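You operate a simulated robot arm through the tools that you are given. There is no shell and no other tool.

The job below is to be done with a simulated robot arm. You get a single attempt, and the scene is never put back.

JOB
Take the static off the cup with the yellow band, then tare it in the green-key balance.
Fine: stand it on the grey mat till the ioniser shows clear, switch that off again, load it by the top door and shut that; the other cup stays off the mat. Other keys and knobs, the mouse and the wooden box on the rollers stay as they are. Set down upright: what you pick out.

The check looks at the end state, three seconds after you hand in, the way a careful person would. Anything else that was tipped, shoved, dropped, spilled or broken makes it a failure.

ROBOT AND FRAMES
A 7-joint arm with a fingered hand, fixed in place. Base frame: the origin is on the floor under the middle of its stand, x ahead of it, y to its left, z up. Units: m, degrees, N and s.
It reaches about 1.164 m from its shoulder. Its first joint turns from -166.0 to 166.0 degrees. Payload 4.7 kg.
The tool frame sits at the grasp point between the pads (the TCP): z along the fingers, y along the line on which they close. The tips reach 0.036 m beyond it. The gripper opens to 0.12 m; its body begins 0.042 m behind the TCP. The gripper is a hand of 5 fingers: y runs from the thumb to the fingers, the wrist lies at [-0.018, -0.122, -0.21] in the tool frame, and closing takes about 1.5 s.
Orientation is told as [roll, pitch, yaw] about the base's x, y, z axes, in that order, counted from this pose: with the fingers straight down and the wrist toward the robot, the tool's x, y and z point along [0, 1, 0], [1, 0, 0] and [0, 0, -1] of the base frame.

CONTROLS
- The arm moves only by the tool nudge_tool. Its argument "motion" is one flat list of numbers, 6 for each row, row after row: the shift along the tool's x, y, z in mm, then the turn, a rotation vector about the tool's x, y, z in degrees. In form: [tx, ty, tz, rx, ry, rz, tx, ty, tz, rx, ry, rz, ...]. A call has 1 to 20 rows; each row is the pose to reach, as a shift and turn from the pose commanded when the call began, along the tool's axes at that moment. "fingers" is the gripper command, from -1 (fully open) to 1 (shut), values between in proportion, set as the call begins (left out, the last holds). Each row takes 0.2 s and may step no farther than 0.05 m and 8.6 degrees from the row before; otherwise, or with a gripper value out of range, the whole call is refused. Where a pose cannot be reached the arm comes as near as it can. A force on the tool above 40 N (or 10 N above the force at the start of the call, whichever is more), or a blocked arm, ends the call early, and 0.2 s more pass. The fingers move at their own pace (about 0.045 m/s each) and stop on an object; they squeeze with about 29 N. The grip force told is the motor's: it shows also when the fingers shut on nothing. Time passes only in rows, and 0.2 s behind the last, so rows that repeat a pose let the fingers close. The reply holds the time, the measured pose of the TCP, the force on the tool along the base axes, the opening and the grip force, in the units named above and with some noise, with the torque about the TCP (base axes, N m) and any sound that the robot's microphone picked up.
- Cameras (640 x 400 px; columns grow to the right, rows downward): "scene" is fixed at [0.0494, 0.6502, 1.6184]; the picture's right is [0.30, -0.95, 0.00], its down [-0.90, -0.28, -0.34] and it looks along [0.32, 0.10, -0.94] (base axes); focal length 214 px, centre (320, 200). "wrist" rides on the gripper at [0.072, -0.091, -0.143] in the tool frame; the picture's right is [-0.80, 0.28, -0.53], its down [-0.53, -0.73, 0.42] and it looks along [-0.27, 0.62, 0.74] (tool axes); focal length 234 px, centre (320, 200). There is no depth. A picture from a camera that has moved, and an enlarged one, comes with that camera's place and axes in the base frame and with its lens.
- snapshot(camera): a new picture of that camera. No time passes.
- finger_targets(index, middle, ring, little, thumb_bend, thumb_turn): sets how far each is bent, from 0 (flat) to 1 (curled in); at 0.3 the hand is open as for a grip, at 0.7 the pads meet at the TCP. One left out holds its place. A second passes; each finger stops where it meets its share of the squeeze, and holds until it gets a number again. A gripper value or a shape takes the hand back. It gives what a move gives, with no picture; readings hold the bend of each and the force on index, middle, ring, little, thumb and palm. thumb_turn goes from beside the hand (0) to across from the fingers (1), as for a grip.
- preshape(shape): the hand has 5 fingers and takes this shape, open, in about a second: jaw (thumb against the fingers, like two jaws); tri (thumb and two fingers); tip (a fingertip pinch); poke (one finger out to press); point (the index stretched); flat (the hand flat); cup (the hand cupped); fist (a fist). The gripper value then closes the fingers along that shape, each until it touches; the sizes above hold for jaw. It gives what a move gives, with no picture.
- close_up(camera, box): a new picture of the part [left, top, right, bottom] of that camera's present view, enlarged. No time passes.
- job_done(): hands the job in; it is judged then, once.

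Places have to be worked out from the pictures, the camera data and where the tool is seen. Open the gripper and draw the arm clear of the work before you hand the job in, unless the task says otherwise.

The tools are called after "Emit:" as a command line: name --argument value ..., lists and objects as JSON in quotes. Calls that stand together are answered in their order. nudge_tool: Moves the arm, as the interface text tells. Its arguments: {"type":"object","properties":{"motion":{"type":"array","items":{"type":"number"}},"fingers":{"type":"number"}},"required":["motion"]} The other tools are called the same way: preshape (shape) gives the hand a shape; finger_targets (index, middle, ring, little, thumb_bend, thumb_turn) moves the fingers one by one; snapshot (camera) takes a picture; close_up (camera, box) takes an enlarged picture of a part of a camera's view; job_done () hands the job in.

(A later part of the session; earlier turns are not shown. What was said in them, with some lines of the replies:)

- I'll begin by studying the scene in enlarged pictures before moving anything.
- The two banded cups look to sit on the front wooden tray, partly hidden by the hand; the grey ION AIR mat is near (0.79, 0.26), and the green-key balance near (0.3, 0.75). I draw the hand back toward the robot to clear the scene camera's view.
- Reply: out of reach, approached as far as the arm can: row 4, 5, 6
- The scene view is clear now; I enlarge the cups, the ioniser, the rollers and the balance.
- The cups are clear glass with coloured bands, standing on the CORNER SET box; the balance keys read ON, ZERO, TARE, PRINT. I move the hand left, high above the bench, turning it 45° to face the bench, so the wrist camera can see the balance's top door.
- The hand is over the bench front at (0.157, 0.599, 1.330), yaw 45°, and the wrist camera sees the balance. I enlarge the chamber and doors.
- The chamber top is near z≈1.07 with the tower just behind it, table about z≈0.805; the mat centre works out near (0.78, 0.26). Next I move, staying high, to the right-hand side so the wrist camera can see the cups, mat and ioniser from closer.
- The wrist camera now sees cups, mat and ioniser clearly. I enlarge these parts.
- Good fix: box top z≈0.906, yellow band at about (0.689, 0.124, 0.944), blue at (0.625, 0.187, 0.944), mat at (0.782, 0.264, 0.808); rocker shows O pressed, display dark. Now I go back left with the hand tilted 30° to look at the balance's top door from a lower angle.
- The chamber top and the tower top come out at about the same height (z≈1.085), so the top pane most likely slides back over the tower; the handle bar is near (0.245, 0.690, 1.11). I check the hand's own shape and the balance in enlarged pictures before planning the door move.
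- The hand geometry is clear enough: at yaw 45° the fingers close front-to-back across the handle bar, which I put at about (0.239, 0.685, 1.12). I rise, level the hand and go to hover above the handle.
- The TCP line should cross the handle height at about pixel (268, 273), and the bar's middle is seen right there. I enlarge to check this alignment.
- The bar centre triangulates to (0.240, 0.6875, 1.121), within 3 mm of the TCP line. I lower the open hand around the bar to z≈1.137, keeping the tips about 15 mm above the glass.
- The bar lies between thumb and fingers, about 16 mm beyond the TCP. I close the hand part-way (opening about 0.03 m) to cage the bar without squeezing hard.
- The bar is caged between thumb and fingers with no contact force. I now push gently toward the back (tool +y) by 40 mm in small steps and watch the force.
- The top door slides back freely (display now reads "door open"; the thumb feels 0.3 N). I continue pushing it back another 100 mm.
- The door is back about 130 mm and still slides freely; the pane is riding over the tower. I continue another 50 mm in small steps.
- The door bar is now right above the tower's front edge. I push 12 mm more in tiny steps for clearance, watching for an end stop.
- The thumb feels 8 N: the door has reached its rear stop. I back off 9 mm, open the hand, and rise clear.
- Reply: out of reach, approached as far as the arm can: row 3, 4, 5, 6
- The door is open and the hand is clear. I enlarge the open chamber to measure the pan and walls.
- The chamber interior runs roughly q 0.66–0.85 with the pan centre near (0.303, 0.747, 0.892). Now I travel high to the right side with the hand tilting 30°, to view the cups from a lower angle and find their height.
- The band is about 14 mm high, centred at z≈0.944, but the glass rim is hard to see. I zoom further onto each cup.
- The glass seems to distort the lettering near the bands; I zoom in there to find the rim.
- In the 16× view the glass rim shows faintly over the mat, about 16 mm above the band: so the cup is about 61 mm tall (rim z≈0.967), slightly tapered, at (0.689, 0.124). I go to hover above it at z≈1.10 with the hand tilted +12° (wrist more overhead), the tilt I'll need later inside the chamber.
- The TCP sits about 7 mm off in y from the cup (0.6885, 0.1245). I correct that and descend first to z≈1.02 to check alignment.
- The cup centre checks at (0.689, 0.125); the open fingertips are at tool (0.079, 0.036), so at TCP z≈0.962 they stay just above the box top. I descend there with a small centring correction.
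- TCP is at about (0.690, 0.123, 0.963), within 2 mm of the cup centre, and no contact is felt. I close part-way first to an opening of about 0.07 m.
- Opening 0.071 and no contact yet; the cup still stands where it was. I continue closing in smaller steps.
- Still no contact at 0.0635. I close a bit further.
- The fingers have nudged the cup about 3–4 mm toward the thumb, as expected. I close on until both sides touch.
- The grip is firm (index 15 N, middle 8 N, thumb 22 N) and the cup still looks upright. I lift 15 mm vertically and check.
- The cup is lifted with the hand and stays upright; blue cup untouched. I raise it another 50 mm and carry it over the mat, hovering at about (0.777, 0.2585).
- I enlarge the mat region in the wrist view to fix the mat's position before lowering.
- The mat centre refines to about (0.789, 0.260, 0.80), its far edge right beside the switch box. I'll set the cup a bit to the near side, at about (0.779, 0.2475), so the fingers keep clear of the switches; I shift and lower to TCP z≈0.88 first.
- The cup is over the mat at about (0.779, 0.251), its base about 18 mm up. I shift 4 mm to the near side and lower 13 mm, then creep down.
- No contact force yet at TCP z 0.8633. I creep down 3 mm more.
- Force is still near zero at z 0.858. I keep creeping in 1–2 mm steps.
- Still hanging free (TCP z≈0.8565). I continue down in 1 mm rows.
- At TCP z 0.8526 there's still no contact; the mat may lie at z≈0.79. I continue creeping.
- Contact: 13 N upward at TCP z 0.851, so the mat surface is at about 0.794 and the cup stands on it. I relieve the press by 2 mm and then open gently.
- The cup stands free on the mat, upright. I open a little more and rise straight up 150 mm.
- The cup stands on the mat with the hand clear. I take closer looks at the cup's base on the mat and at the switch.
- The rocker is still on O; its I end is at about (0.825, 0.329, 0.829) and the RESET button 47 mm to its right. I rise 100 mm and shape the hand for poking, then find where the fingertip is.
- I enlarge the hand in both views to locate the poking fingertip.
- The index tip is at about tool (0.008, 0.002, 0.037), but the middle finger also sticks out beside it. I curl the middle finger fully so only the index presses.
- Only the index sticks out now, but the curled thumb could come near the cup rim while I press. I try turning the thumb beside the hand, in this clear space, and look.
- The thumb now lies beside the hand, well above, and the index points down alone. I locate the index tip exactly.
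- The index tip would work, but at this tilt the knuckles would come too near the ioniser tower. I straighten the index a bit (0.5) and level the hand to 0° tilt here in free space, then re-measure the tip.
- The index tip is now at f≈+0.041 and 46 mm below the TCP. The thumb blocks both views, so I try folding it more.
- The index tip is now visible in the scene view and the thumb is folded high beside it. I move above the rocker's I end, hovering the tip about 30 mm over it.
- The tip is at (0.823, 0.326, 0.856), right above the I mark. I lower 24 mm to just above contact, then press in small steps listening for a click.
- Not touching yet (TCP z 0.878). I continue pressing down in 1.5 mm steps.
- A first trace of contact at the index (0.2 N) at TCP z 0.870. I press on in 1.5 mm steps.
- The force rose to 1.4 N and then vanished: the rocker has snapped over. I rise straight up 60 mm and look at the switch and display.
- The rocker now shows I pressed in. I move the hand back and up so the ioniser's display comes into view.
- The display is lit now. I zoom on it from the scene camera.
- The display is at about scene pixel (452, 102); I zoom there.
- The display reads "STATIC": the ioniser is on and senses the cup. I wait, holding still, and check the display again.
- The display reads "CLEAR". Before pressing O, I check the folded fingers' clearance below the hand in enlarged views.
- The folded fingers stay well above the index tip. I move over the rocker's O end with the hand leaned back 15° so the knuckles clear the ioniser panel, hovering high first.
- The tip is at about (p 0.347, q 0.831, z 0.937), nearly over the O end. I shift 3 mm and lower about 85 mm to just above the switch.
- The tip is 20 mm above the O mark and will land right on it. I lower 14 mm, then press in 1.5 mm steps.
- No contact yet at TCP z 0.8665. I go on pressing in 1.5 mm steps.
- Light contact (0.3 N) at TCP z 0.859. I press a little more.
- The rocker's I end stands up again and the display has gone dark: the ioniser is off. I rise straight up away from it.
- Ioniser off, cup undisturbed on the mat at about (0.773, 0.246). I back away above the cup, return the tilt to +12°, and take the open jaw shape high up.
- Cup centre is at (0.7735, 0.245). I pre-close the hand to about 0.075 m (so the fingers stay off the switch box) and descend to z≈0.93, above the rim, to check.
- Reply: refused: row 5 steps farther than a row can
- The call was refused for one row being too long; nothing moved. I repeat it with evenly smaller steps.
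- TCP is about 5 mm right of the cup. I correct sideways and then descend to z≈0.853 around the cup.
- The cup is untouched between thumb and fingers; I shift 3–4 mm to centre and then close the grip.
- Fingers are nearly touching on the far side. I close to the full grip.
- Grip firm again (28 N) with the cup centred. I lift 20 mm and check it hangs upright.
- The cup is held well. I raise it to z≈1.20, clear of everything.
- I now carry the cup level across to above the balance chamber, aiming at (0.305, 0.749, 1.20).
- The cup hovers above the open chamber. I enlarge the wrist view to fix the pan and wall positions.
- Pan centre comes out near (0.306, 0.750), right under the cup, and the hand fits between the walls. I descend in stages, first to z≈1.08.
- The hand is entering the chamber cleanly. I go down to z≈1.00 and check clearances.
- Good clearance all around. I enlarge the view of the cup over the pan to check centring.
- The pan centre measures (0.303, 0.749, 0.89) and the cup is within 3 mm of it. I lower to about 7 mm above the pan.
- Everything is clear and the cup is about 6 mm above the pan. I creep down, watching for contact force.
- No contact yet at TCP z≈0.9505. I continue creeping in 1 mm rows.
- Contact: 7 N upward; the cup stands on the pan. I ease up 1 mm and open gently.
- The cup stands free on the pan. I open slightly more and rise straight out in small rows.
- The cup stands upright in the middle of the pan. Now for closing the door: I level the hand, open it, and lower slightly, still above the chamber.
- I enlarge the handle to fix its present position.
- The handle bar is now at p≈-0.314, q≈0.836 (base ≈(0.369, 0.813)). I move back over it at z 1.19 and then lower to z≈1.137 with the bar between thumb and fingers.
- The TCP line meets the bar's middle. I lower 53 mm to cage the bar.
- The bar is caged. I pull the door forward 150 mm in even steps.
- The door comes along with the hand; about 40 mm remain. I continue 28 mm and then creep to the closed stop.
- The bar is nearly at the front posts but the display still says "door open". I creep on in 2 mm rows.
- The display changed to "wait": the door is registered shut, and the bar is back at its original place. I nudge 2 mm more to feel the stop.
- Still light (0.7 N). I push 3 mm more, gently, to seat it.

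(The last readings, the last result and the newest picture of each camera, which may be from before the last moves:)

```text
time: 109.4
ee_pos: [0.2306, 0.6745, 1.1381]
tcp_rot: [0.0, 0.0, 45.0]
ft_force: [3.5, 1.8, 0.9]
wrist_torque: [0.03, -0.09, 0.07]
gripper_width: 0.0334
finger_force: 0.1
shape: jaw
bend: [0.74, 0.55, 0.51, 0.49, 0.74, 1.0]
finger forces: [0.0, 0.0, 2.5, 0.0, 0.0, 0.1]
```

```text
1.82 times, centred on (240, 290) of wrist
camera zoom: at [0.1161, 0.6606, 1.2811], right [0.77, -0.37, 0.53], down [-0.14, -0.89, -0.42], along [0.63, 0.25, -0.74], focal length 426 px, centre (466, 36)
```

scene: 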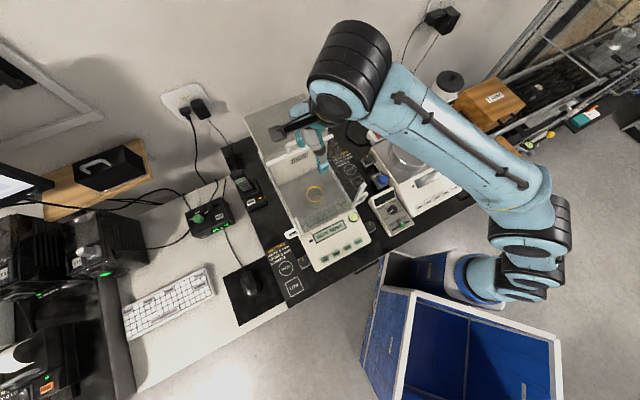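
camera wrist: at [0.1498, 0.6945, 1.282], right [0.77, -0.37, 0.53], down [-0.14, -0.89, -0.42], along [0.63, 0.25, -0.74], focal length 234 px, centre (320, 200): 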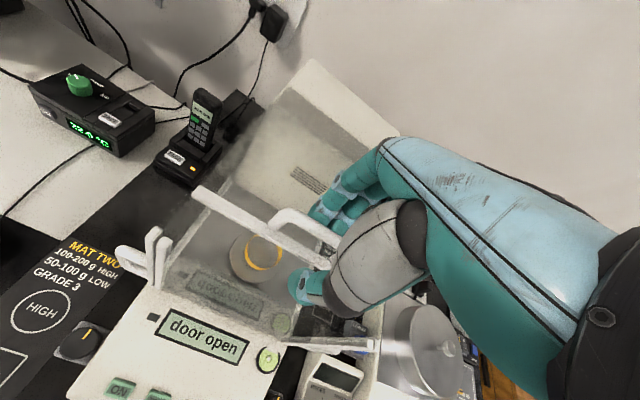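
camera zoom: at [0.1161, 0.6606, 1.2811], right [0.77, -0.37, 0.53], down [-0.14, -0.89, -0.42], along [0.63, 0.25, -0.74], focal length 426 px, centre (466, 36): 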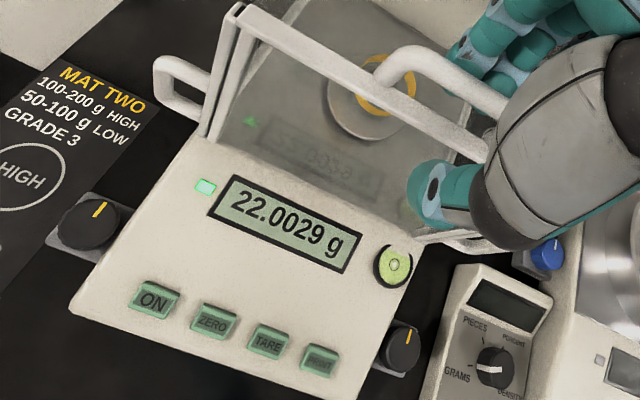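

The door is seated and the balance shows a steady 22.0029 g. I back off the bar by 8 mm, open the hand and rise.

Emit:
nudge_tool --motion '[0, 4, 0, 0, 0, 0, 0, 8, 0, 0, 0, 0, 0, 8, 0, 0, 0, 0]'

Emit:
nudge_tool --motion '[0, 0, 0, 0, 0, 0, 0, 0, 0, 0, 0, 0, 0, 0, 0, 0, 0, 0, 0, 0, 0, 0, 0, 0]' --fingers -0.5

Emit:
nudge_tool --motion '[0, 0, -15, 0, 0, 0, 0, 0, -40, 0, 0, 0, 0, 0, -80, 0, 0, 0, 0, -40, -100, 0, 0, 0, 0, -85, -110, 0, 0, 0, 0, -130, -110, 0, 0, 0]'

Emit:
snapshot --camera "wrist"

Emit:
close_up --camera "scene" --box '[250, 110, 390, 270]'

```text
time: 110.2
ee_pos: [0.2383, 0.6807, 1.1396]
tcp_rot: [0.0, 0.0, 45.0]
ft_force: [0.0, 0.3, -1.1]
wrist_torque: [0.02, 0.04, 0.01]
gripper_width: 0.033
finger_force: 0.0
shape: jaw
bend: [0.74, 0.55, 0.53, 0.49, 0.74, 1.0]
finger forces: [0.0, 0.0, 0.0, 0.1, 0.1, 0.0]
```

```text
time: 111.2
ee_pos: [0.2364, 0.6789, 1.1388]
tcp_rot: [0.0, 0.0, 44.9]
ft_force: [0.0, 0.0, 0.1]
wrist_torque: [0.03, 0.04, -0.01]
gripper_width: 0.0894
finger_force: 0.0
shape: jaw
bend: [0.26, 0.36, 0.34, 0.34, 0.56, 0.99]
finger forces: [0.1, 0.1, 0.0, 0.0, 0.1, 0.0]
```

```text
time: 112.6
ee_pos: [0.146, 0.5873, 1.2497]
tcp_rot: [0.0, 0.1, 45.0]
ft_force: [0.2, 0.2, 0.5]
wrist_torque: [-0.03, 0.05, -0.01]
gripper_width: 0.0896
finger_force: 0.2
shape: jaw
bend: [0.26, 0.36, 0.33, 0.34, 0.56, 0.99]
finger forces: [0.0, 0.0, 0.0, 0.1, 0.0, 0.0]
```

```text
taken
camera wrist: at [0.0302, 0.5735, 1.391], right [0.77, -0.37, 0.53], down [-0.14, -0.89, -0.42], along [0.63, 0.25, -0.74], focal length 234 px, centre (320, 200)
```

wrist: 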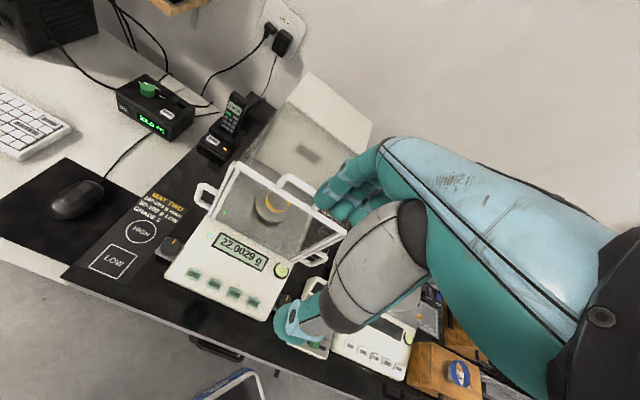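

```text
2.50 times, centred on (320, 190) of scene
camera zoom: at [0.0494, 0.6502, 1.6184], right [0.3, -0.95, 0.0], down [-0.9, -0.28, -0.34], along [0.32, 0.1, -0.94], focal length 536 px, centre (320, 225)
```

zoom: 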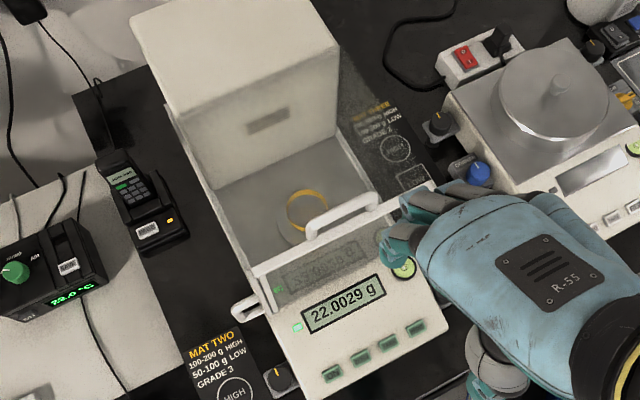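

The door is shut and the reading steady at 22.0029 g. Here, in clear space, I shape the hand for pressing: index out, others curled, thumb folded beside.

Emit:
finger_targets --index 0.5 --middle 1.0 --ring 1.0 --little 1.0 --thumb_turn 0.0 --thumb_bend 1.0

Emit:
snapshot --camera "wrist"

Emit:
close_up --camera "wrist" --box '[170, 210, 330, 330]'

Emit:
close_up --camera "scene" --box '[300, 180, 420, 280]'

```text
time: 113.6
ee_pos: [0.1458, 0.5869, 1.2498]
tcp_rot: [0.0, 0.0, 44.9]
ft_force: [0.0, -0.2, -0.1]
wrist_torque: [0.0, 0.01, 0.0]
gripper_width: 0.0692
finger_force: 0.1
shape: fingers
bend: [0.5, 1.0, 1.0, 1.0, 1.0, 0.0]
finger forces: [0.0, 0.0, 0.1, 0.0, 0.1, 0.1]
```

```text
taken
camera wrist: at [0.0303, 0.5734, 1.3915], right [0.77, -0.37, 0.53], down [-0.14, -0.89, -0.42], along [0.63, 0.25, -0.74], focal length 234 px, centre (320, 200)
```

wrist: 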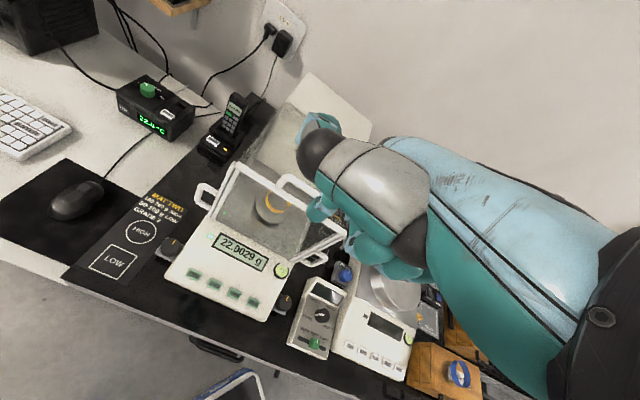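

```text
3.33 times, centred on (250, 270) of wrist
camera zoom: at [0.0303, 0.5734, 1.3915], right [0.77, -0.37, 0.53], down [-0.14, -0.89, -0.42], along [0.63, 0.25, -0.74], focal length 781 px, centre (553, -33)
```

zoom: 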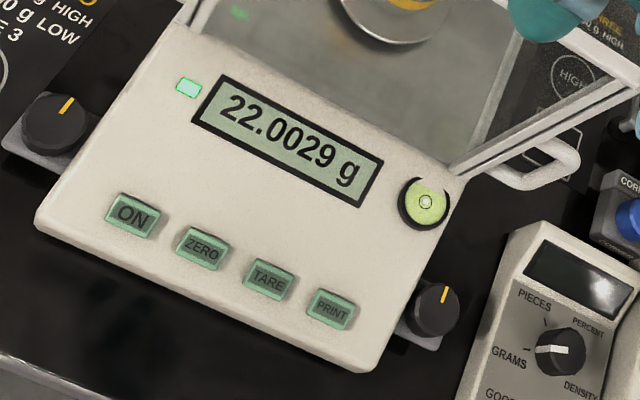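

```text
4.00 times, centred on (360, 230) of scene
camera zoom: at [0.0494, 0.6502, 1.6184], right [0.3, -0.95, 0.0], down [-0.9, -0.28, -0.34], along [0.32, 0.1, -0.94], focal length 858 px, centre (160, 80)
```

zoom: 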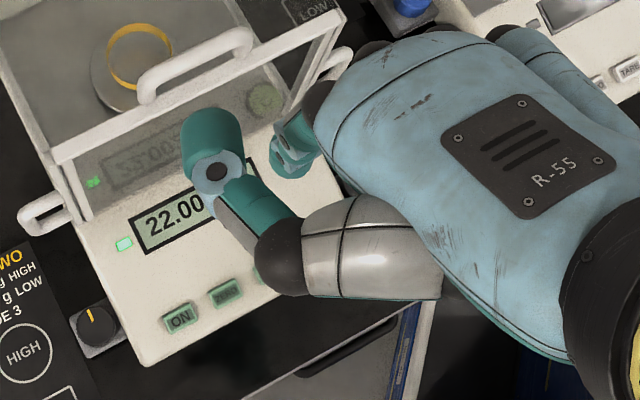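

TARE triangulates to about (0.174, 0.585, z≈0.85). I move so that the fingertip comes above it, descending first to TCP z≈1.0.

Emit:
nudge_tool --motion '[-10, -12, 30, 0, 0, 0, -21, -23.5, 70, 0, 0, 0, -21, -23.5, 115, 0, 0, 0, -21, -23.5, 160, 0, 0, 0, -21, -23.5, 205, 0, 0, 0, -21, -23.5, 240, 0, 0, 0, -21, -23.5, 250, 0, 0, 0, -21, -23.5, 250, 0, 0, 0]'

Emit:
snapshot --camera "wrist"

Emit:
close_up --camera "wrist" --box '[200, 170, 350, 310]'

Emit:
close_up --camera "scene" --box '[290, 190, 410, 290]'

```text
time: 115.4
ee_pos: [0.1435, 0.5564, 0.9996]
tcp_rot: [0.0, 0.0, 45.1]
ft_force: [-0.6, 0.1, 0.4]
wrist_torque: [0.0, -0.01, 0.01]
gripper_width: 0.0692
finger_force: 0.0
shape: fingers
bend: [0.5, 1.0, 1.0, 1.0, 1.0, 0.0]
finger forces: [0.0, 0.1, 0.0, 0.0, 0.0, 0.1]
```

```text
taken
camera wrist: at [0.0294, 0.5446, 1.143], right [0.77, -0.37, 0.53], down [-0.14, -0.89, -0.42], along [0.63, 0.25, -0.74], focal length 234 px, centre (320, 200)
```

wrist: 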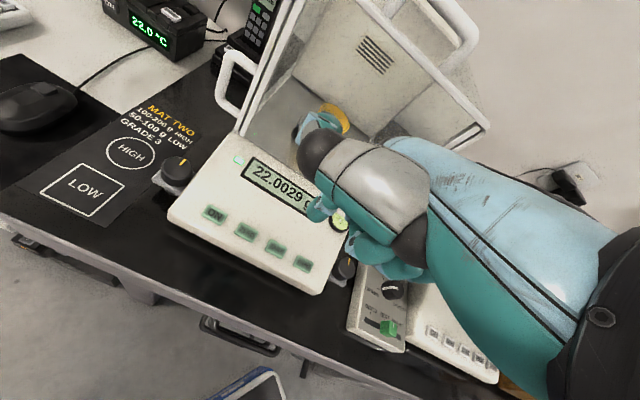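

```text
2.86 times, centred on (275, 240) of wrist
camera zoom: at [0.0294, 0.5446, 1.143], right [0.77, -0.37, 0.53], down [-0.14, -0.89, -0.42], along [0.63, 0.25, -0.74], focal length 669 px, centre (449, 86)
```

zoom: 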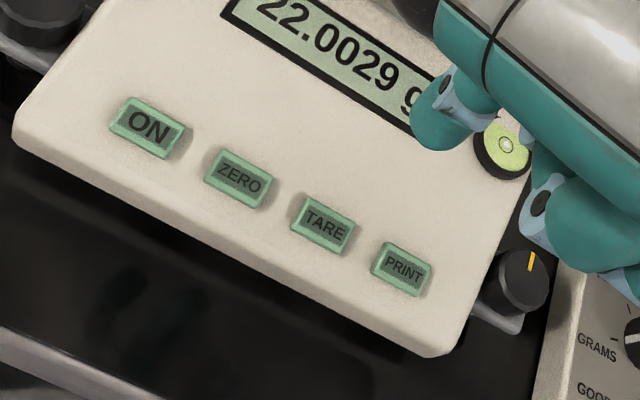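

```text
4.00 times, centred on (350, 240) of scene
camera zoom: at [0.0494, 0.6502, 1.6184], right [0.3, -0.95, 0.0], down [-0.9, -0.28, -0.34], along [0.32, 0.1, -0.94], focal length 858 px, centre (200, 40)
```

zoom: 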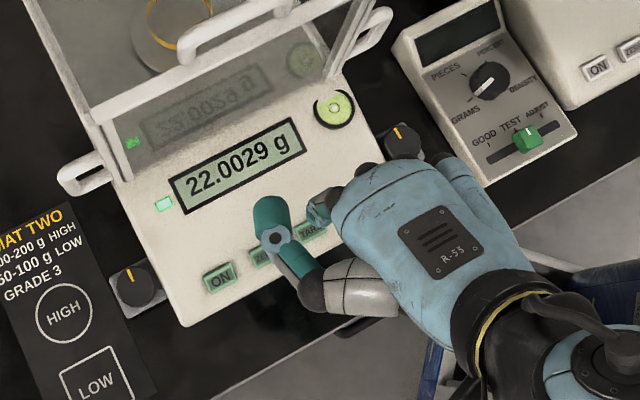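

The fingertip will come down within 3 mm of TARE's centre. I lower 88 mm with a 2.5 mm correction, then check again.

Emit:
nudge_tool --motion '[0, -2.5, 25, 0, 0, 0, 0, -2.5, 50, 0, 0, 0, 0, -2.5, 72, 0, 0, 0, 0, -2.5, 88, 0, 0, 0, 0, -2.5, 88, 0, 0, 0]'

Emit:
close_up --camera "wrist" --box '[230, 160, 370, 290]'

Emit:
close_up --camera "scene" --box '[300, 200, 390, 270]'

```text
time: 116.6
ee_pos: [0.1409, 0.5556, 0.9132]
tcp_rot: [0.0, 0.0, 45.0]
ft_force: [0.9, -0.1, -0.2]
wrist_torque: [-0.01, 0.0, -0.07]
gripper_width: 0.0692
finger_force: 0.1
shape: fingers
bend: [0.5, 1.0, 1.0, 1.0, 1.0, 0.0]
finger forces: [0.0, 0.1, 0.0, 0.0, 0.0, 0.1]
```

```text
3.08 times, centred on (300, 225) of wrist
camera zoom: at [0.0264, 0.5426, 1.0551], right [0.77, -0.37, 0.53], down [-0.14, -0.89, -0.42], along [0.63, 0.25, -0.74], focal length 720 px, centre (382, 123)
```

zoom: 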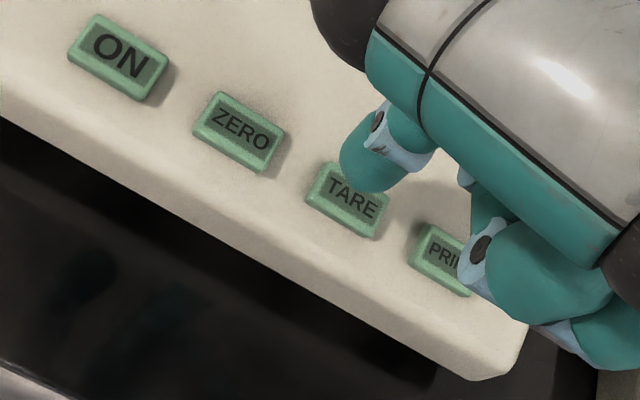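

```text
5.71 times, centred on (345, 235) of scene
camera zoom: at [0.0494, 0.6502, 1.6184], right [0.3, -0.95, 0.0], down [-0.9, -0.28, -0.34], along [0.32, 0.1, -0.94], focal length 1226 px, centre (177, 0)
```

zoom: 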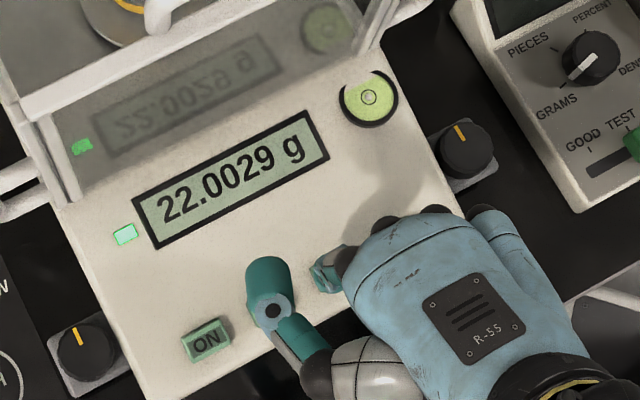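

The tip is about 13 mm above and will land at TARE's centre. I go down 9 mm, then press in 1.5 mm steps.

Emit:
nudge_tool --motion '[0, 0, 5, 0, 0, 0, 0, 0, 9, 0, 0, 0, 0, 0, 9, 0, 0, 0]'

Emit:
nudge_tool --motion '[0, 0, 1.5, 0, 0, 0, 0, 0, 3, 0, 0, 0]'

Emit:
close_up --camera "wrist" --box '[230, 160, 370, 290]'

Emit:
close_up --camera "scene" --box '[300, 200, 390, 270]'

```text
time: 117.4
ee_pos: [0.1417, 0.5549, 0.9013]
tcp_rot: [0.0, 0.0, 45.1]
ft_force: [-0.3, -0.8, -0.7]
wrist_torque: [0.03, -0.01, -0.01]
gripper_width: 0.069
finger_force: 0.0
shape: fingers
bend: [0.5, 1.0, 1.0, 1.0, 1.0, 0.0]
finger forces: [0.0, 0.1, 0.0, 0.0, 0.0, 0.0]
```

```text
time: 118.0
ee_pos: [0.1427, 0.5546, 0.8989]
tcp_rot: [0.0, 0.0, 45.0]
ft_force: [-0.6, 0.1, -0.2]
wrist_torque: [0.02, 0.01, 0.01]
gripper_width: 0.0694
finger_force: 0.1
shape: fingers
bend: [0.5, 1.0, 1.0, 1.0, 1.0, 0.0]
finger forces: [0.0, 0.0, 0.1, 0.0, 0.1, 0.0]
```

```text
3.08 times, centred on (300, 225) of wrist
camera zoom: at [0.0269, 0.5416, 1.0417], right [0.77, -0.37, 0.53], down [-0.14, -0.89, -0.42], along [0.63, 0.25, -0.74], focal length 720 px, centre (382, 123)
```

zoom: 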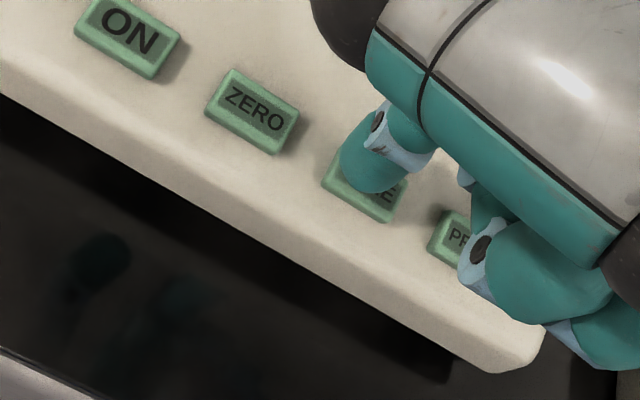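

```text
5.71 times, centred on (345, 235) of scene
camera zoom: at [0.0494, 0.6502, 1.6184], right [0.3, -0.95, 0.0], down [-0.9, -0.28, -0.34], along [0.32, 0.1, -0.94], focal length 1226 px, centre (177, 0)
```

zoom: 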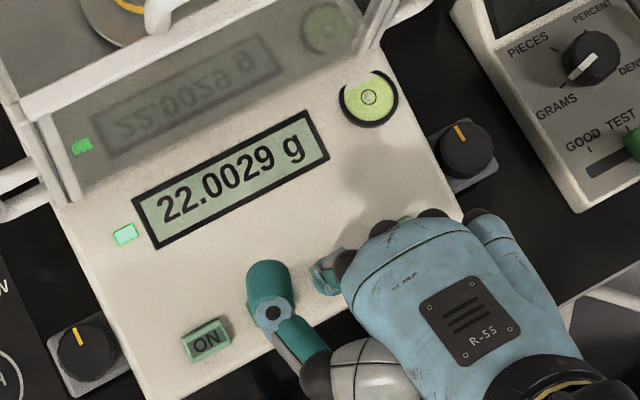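

The tip is over TARE, not touching yet. I continue down in 1.5 mm steps.

Emit:
nudge_tool --motion '[0, 0, 1.5, 0, 0, 0, 0, 0, 3, 0, 0, 0]'

Emit:
nudge_tool --motion '[0, 0, 1.5, 0, 0, 0, 0, 0, 1.5, 0, 0, 0]'

Emit:
nudge_tool --motion '[0, 0, 1.5, 0, 0, 0, 0, 0, 1.5, 0, 0, 0]'

Emit:
close_up --camera "scene" --box '[300, 200, 390, 270]'

```text
time: 118.6
ee_pos: [0.1442, 0.555, 0.8958]
tcp_rot: [0.1, 0.0, 45.0]
ft_force: [0.2, 0.2, 0.3]
wrist_torque: [0.01, 0.05, -0.02]
gripper_width: 0.0691
finger_force: 0.0
shape: fingers
bend: [0.5, 1.0, 1.0, 1.0, 1.0, 0.0]
finger forces: [0.0, 0.0, 0.1, 0.0, 0.0, 0.0]
```

```text
time: 119.2
ee_pos: [0.1424, 0.554, 0.8939]
tcp_rot: [0.1, 0.0, 45.0]
ft_force: [0.7, -0.3, -0.2]
wrist_torque: [-0.02, 0.01, -0.01]
gripper_width: 0.0692
finger_force: 0.0
shape: fingers
bend: [0.5, 1.0, 1.0, 1.0, 1.0, 0.0]
finger forces: [0.1, 0.1, 0.0, 0.0, 0.0, 0.0]
```

```text
time: 119.8
ee_pos: [0.1421, 0.5547, 0.8925]
tcp_rot: [0.0, 0.1, 45.0]
ft_force: [0.1, -0.1, 0.7]
wrist_torque: [0.0, -0.03, -0.02]
gripper_width: 0.0693
finger_force: 0.8
shape: fingers
bend: [0.5, 1.0, 1.0, 1.0, 1.0, 0.0]
finger forces: [0.3, 0.0, 0.0, 0.0, 0.1, 0.0]
```

```text
5.71 times, centred on (345, 235) of scene
camera zoom: at [0.0494, 0.6502, 1.6184], right [0.3, -0.95, 0.0], down [-0.9, -0.28, -0.34], along [0.32, 0.1, -0.94], focal length 1226 px, centre (177, 0)
```

zoom: 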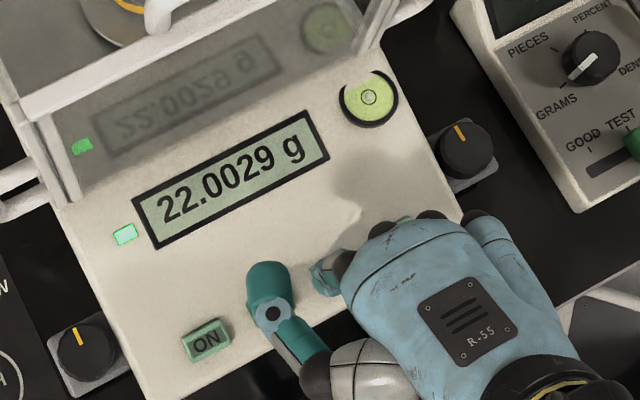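

First contact (0.3 N) at TCP z 0.8925. I press on a bit further.

Emit:
nudge_tool --motion '[0, 0, 1, 0, 0, 0, 0, 0, 1, 0, 0, 0]'

Emit:
nudge_tool --motion '[0, 0, 1, 0, 0, 0, 0, 0, 1, 0, 0, 0]'

Emit:
close_up --camera "scene" --box '[300, 200, 390, 270]'

```text
time: 120.4
ee_pos: [0.1417, 0.555, 0.8914]
tcp_rot: [-0.1, 0.0, 45.0]
ft_force: [-0.5, 0.1, 1.7]
wrist_torque: [0.02, -0.06, -0.03]
gripper_width: 0.069
finger_force: 0.2
shape: fingers
bend: [0.5, 1.0, 1.0, 1.0, 1.0, 0.0]
finger forces: [1.1, 0.0, 0.0, 0.0, 0.1, 0.1]
```

```text
time: 121.0
ee_pos: [0.1417, 0.5543, 0.8909]
tcp_rot: [0.0, 0.1, 45.0]
ft_force: [0.9, 0.1, 1.6]
wrist_torque: [0.07, -0.04, -0.03]
gripper_width: 0.0691
finger_force: 0.5
shape: fingers
bend: [0.5, 1.0, 1.0, 1.0, 1.0, 0.0]
finger forces: [1.6, 0.0, 0.0, 0.0, 0.0, 0.0]
heard: click
```

```text
5.71 times, centred on (345, 235) of scene
camera zoom: at [0.0494, 0.6502, 1.6184], right [0.3, -0.95, 0.0], down [-0.9, -0.28, -0.34], along [0.32, 0.1, -0.94], focal length 1226 px, centre (177, 0)
```

zoom: 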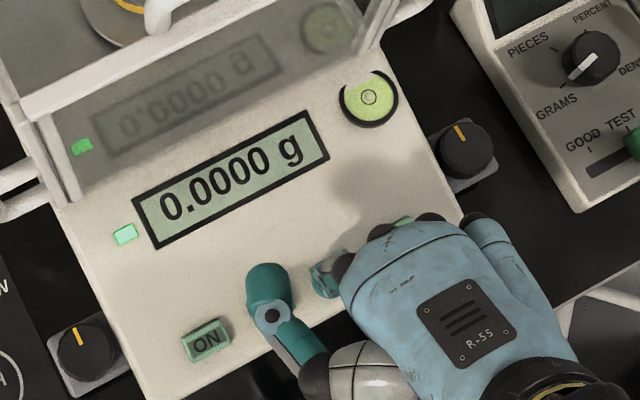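

A click, and the display shows 0.0000 g: tared. I lift straight off the key.

Emit:
nudge_tool --motion '[0, 0, -5, 0, 0, 0, 0, 0, -20, 0, 0, 0, 0, 0, -50, 0, 0, 0, 0, 0, -95, 0, 0, 0, 0, 0, -140, 0, 0, 0, 0, 0, -185, 0, 0, 0, 0, 0, -230, 0, 0, 0, 0, 0, -275, 0, 0, 0, 0, 0, -320, 0, 0, 0, 0, 0, -360, 0, 0, 0]'

Emit:
snapshot --camera "wrist"

Emit:
close_up --camera "scene" --box '[290, 200, 400, 270]'

```text
time: 123.2
ee_pos: [0.1406, 0.5535, 1.2509]
tcp_rot: [-0.1, 0.1, 45.2]
ft_force: [0.2, 0.5, -0.4]
wrist_torque: [0.0, -0.03, -0.05]
gripper_width: 0.0694
finger_force: 0.1
shape: fingers
bend: [0.5, 1.0, 1.0, 1.0, 1.0, 0.0]
finger forces: [0.0, 0.1, 0.1, 0.0, 0.1, 0.1]
```

```text
taken
camera wrist: at [0.0257, 0.5404, 1.3933], right [0.77, -0.37, 0.53], down [-0.14, -0.9, -0.42], along [0.63, 0.25, -0.74], focal length 234 px, centre (320, 200)
```

wrist: 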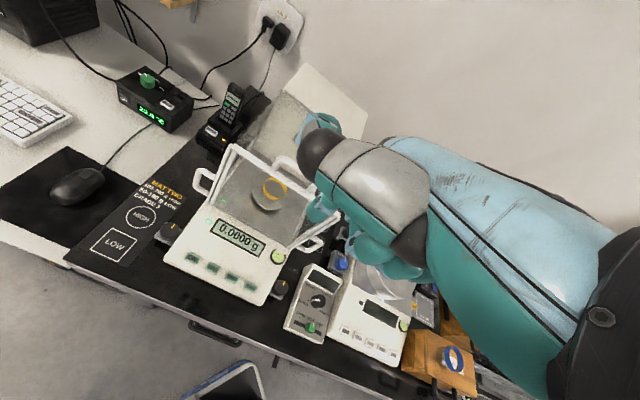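

```text
5.71 times, centred on (345, 235) of scene
camera zoom: at [0.0494, 0.6502, 1.6184], right [0.3, -0.95, 0.0], down [-0.9, -0.28, -0.34], along [0.32, 0.1, -0.94], focal length 1226 px, centre (177, 0)
```

zoom: 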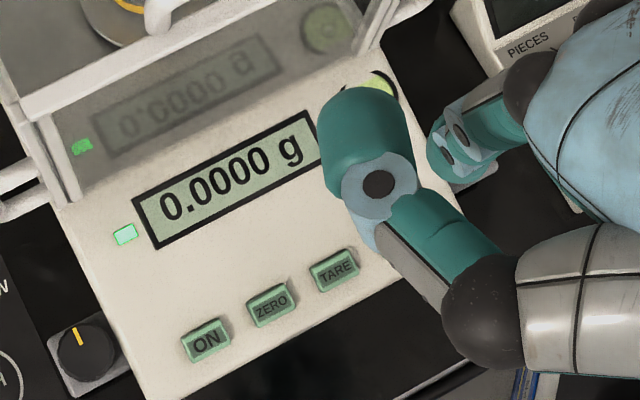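

Tared with nothing else touched. I draw the arm away to the right and up, clear of the bench, then open the hand.

Emit:
nudge_tool --motion '[-41, -2, -8, 0, 0, 0, -83, -3, -16, 0, 0, 0, -124, -5, -24, 0, 0, 0, -165, -7, -32, 0, 0, 0, -206, -8, -40, 0, 0, 0, -248, -10, -48, 0, 0, 0, -289, -12, -56, 0, 0, 0, -330, -13, -64, 0, 0, 0, -371, -15, -72, 0, 0, 0, -412, -17, -80, 0, 0, 0]'

Emit:
preshape --shape "jaw"

Emit:
snapshot --camera "scene"

Emit:
snapshot --camera "wrist"

```text
time: 125.4
ee_pos: [0.4219, 0.2487, 1.3307]
tcp_rot: [0.0, -0.1, 45.1]
ft_force: [-0.3, -0.1, 0.0]
wrist_torque: [-0.02, -0.01, -0.02]
gripper_width: 0.0691
finger_force: 0.1
shape: fingers
bend: [0.5, 1.0, 1.0, 1.0, 1.0, 0.0]
finger forces: [0.0, 0.1, 0.0, 0.1, 0.0, 0.0]
```

```text
time: 126.3
ee_pos: [0.4219, 0.2485, 1.3312]
tcp_rot: [0.1, 0.1, 45.0]
ft_force: [-0.2, 0.5, -0.5]
wrist_torque: [0.01, 0.01, -0.01]
gripper_width: 0.1194
finger_force: 0.1
shape: jaw
bend: [0.3, 0.3, 0.3, 0.3, 0.3, 0.97]
finger forces: [0.1, 0.0, 0.1, 0.1, 0.1, 0.0]
```

```text
taken
```

scene: 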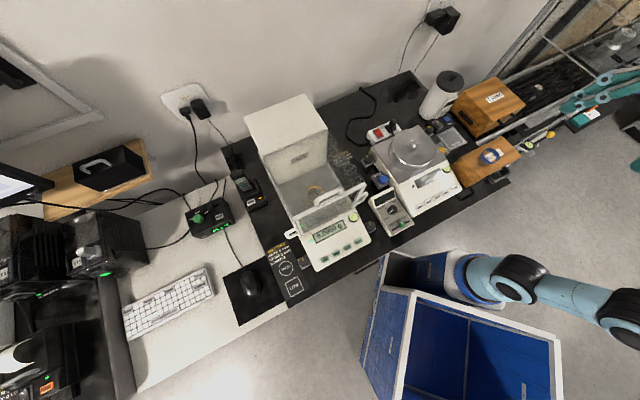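

```text
taken
camera wrist: at [0.306, 0.2355, 1.4739], right [0.77, -0.37, 0.53], down [-0.14, -0.89, -0.42], along [0.63, 0.25, -0.74], focal length 234 px, centre (320, 200)
```

wrist: 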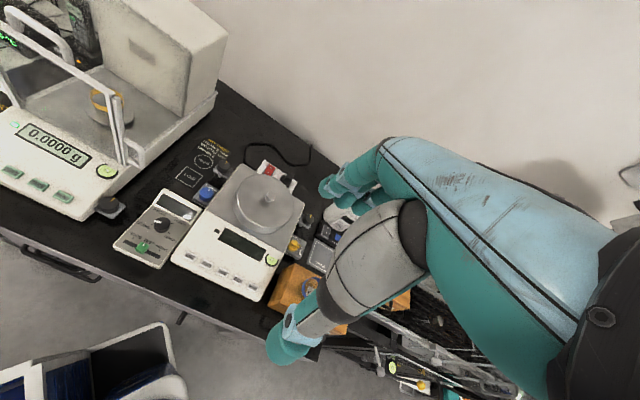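

The arm is clear and the hand open. I do a last check of the balance, the door, the ioniser, the other cup and the knobs in enlarged views.

Emit:
close_up --camera "scene" --box '[265, 150, 385, 270]'

Emit:
close_up --camera "scene" --box '[420, 65, 540, 175]'

Emit:
close_up --camera "scene" --box '[340, 110, 470, 240]'

Emit:
close_up --camera "scene" --box '[442, 92, 478, 130]'

Emit:
close_up --camera "scene" --box '[290, 165, 370, 225]'

```text
3.33 times, centred on (325, 210) of scene
camera zoom: at [0.0494, 0.6502, 1.6184], right [0.3, -0.95, 0.0], down [-0.9, -0.28, -0.34], along [0.32, 0.1, -0.94], focal length 715 px, centre (303, 167)
```

zoom: 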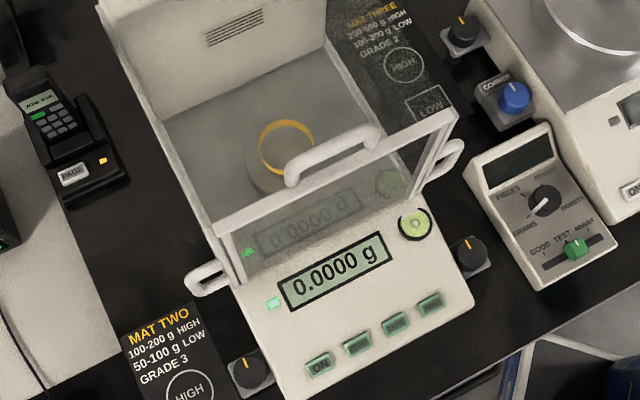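

```text
3.64 times, centred on (480, 120) of scene
camera zoom: at [0.0494, 0.6502, 1.6184], right [0.3, -0.95, 0.0], down [-0.9, -0.28, -0.34], along [0.32, 0.1, -0.94], focal length 780 px, centre (-262, 491)
```

zoom: 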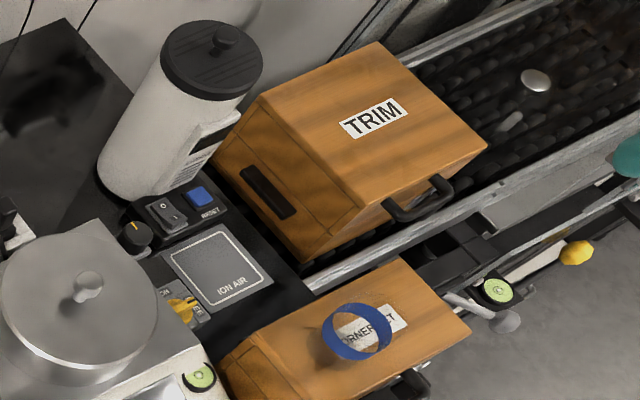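

```text
3.08 times, centred on (405, 175) of scene
camera zoom: at [0.0494, 0.6502, 1.6184], right [0.3, -0.95, 0.0], down [-0.9, -0.28, -0.34], along [0.32, 0.1, -0.94], focal length 660 px, centre (58, 277)
```

zoom: 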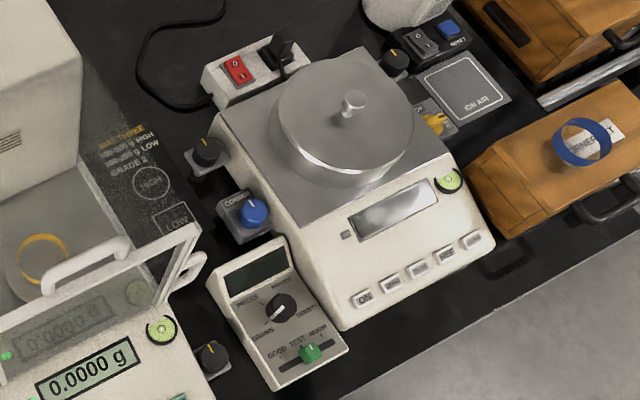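

```text
10.53 times, centred on (460, 111) of scene
camera zoom: at [0.0494, 0.6502, 1.6184], right [0.3, -0.95, 0.0], down [-0.9, -0.28, -0.34], along [0.32, 0.1, -0.94], focal length 2258 px, centre (-1154, 1137)
```

zoom: 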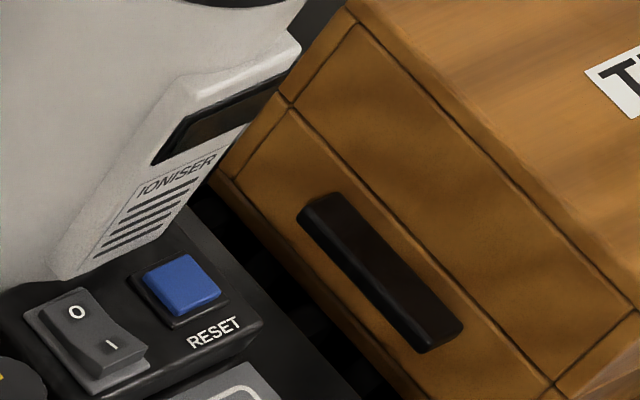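

```text
6.67 times, centred on (330, 195) of scene
camera zoom: at [0.0494, 0.6502, 1.6184], right [0.3, -0.95, 0.0], down [-0.9, -0.28, -0.34], along [0.32, 0.1, -0.94], focal length 1430 px, centre (253, 233)
```

zoom: 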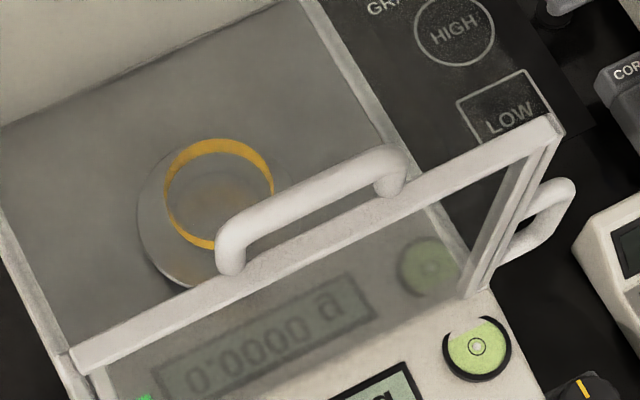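

The yellow-band cup stands upright on the pan, the top door is shut, and the balance shows 0.0000 g. The ioniser is off with its display dark, and the blue cup and everything else look unchanged. The hand is open and clear, so I hand the job in.

Emit:
job_done

```text
The job is handed in.
```

The yellow-band cup has had its static removed and is tared in the green-key balance; I've handed the job in but don't have the verdict.

- **Static:** I stood the cup on the grey mat and switched the ioniser on. Its display went from "STATIC" to "CLEAR", and I then switched it off again. The rocker is back on O and the display is dark.
- **Balance:** I slid the top door back, stood the cup upright on the pan and slid the door shut. The reading settled at 22.0029 g, and one press of TARE brought it to 0.0000 g.
- **Everything else:** In the last pictures the blue-band cup was still on its box and off the mat. The other keys and knobs, the mouse and the wooden box on the rollers looked unchanged.

The arm is clear of the bench with the hand open.
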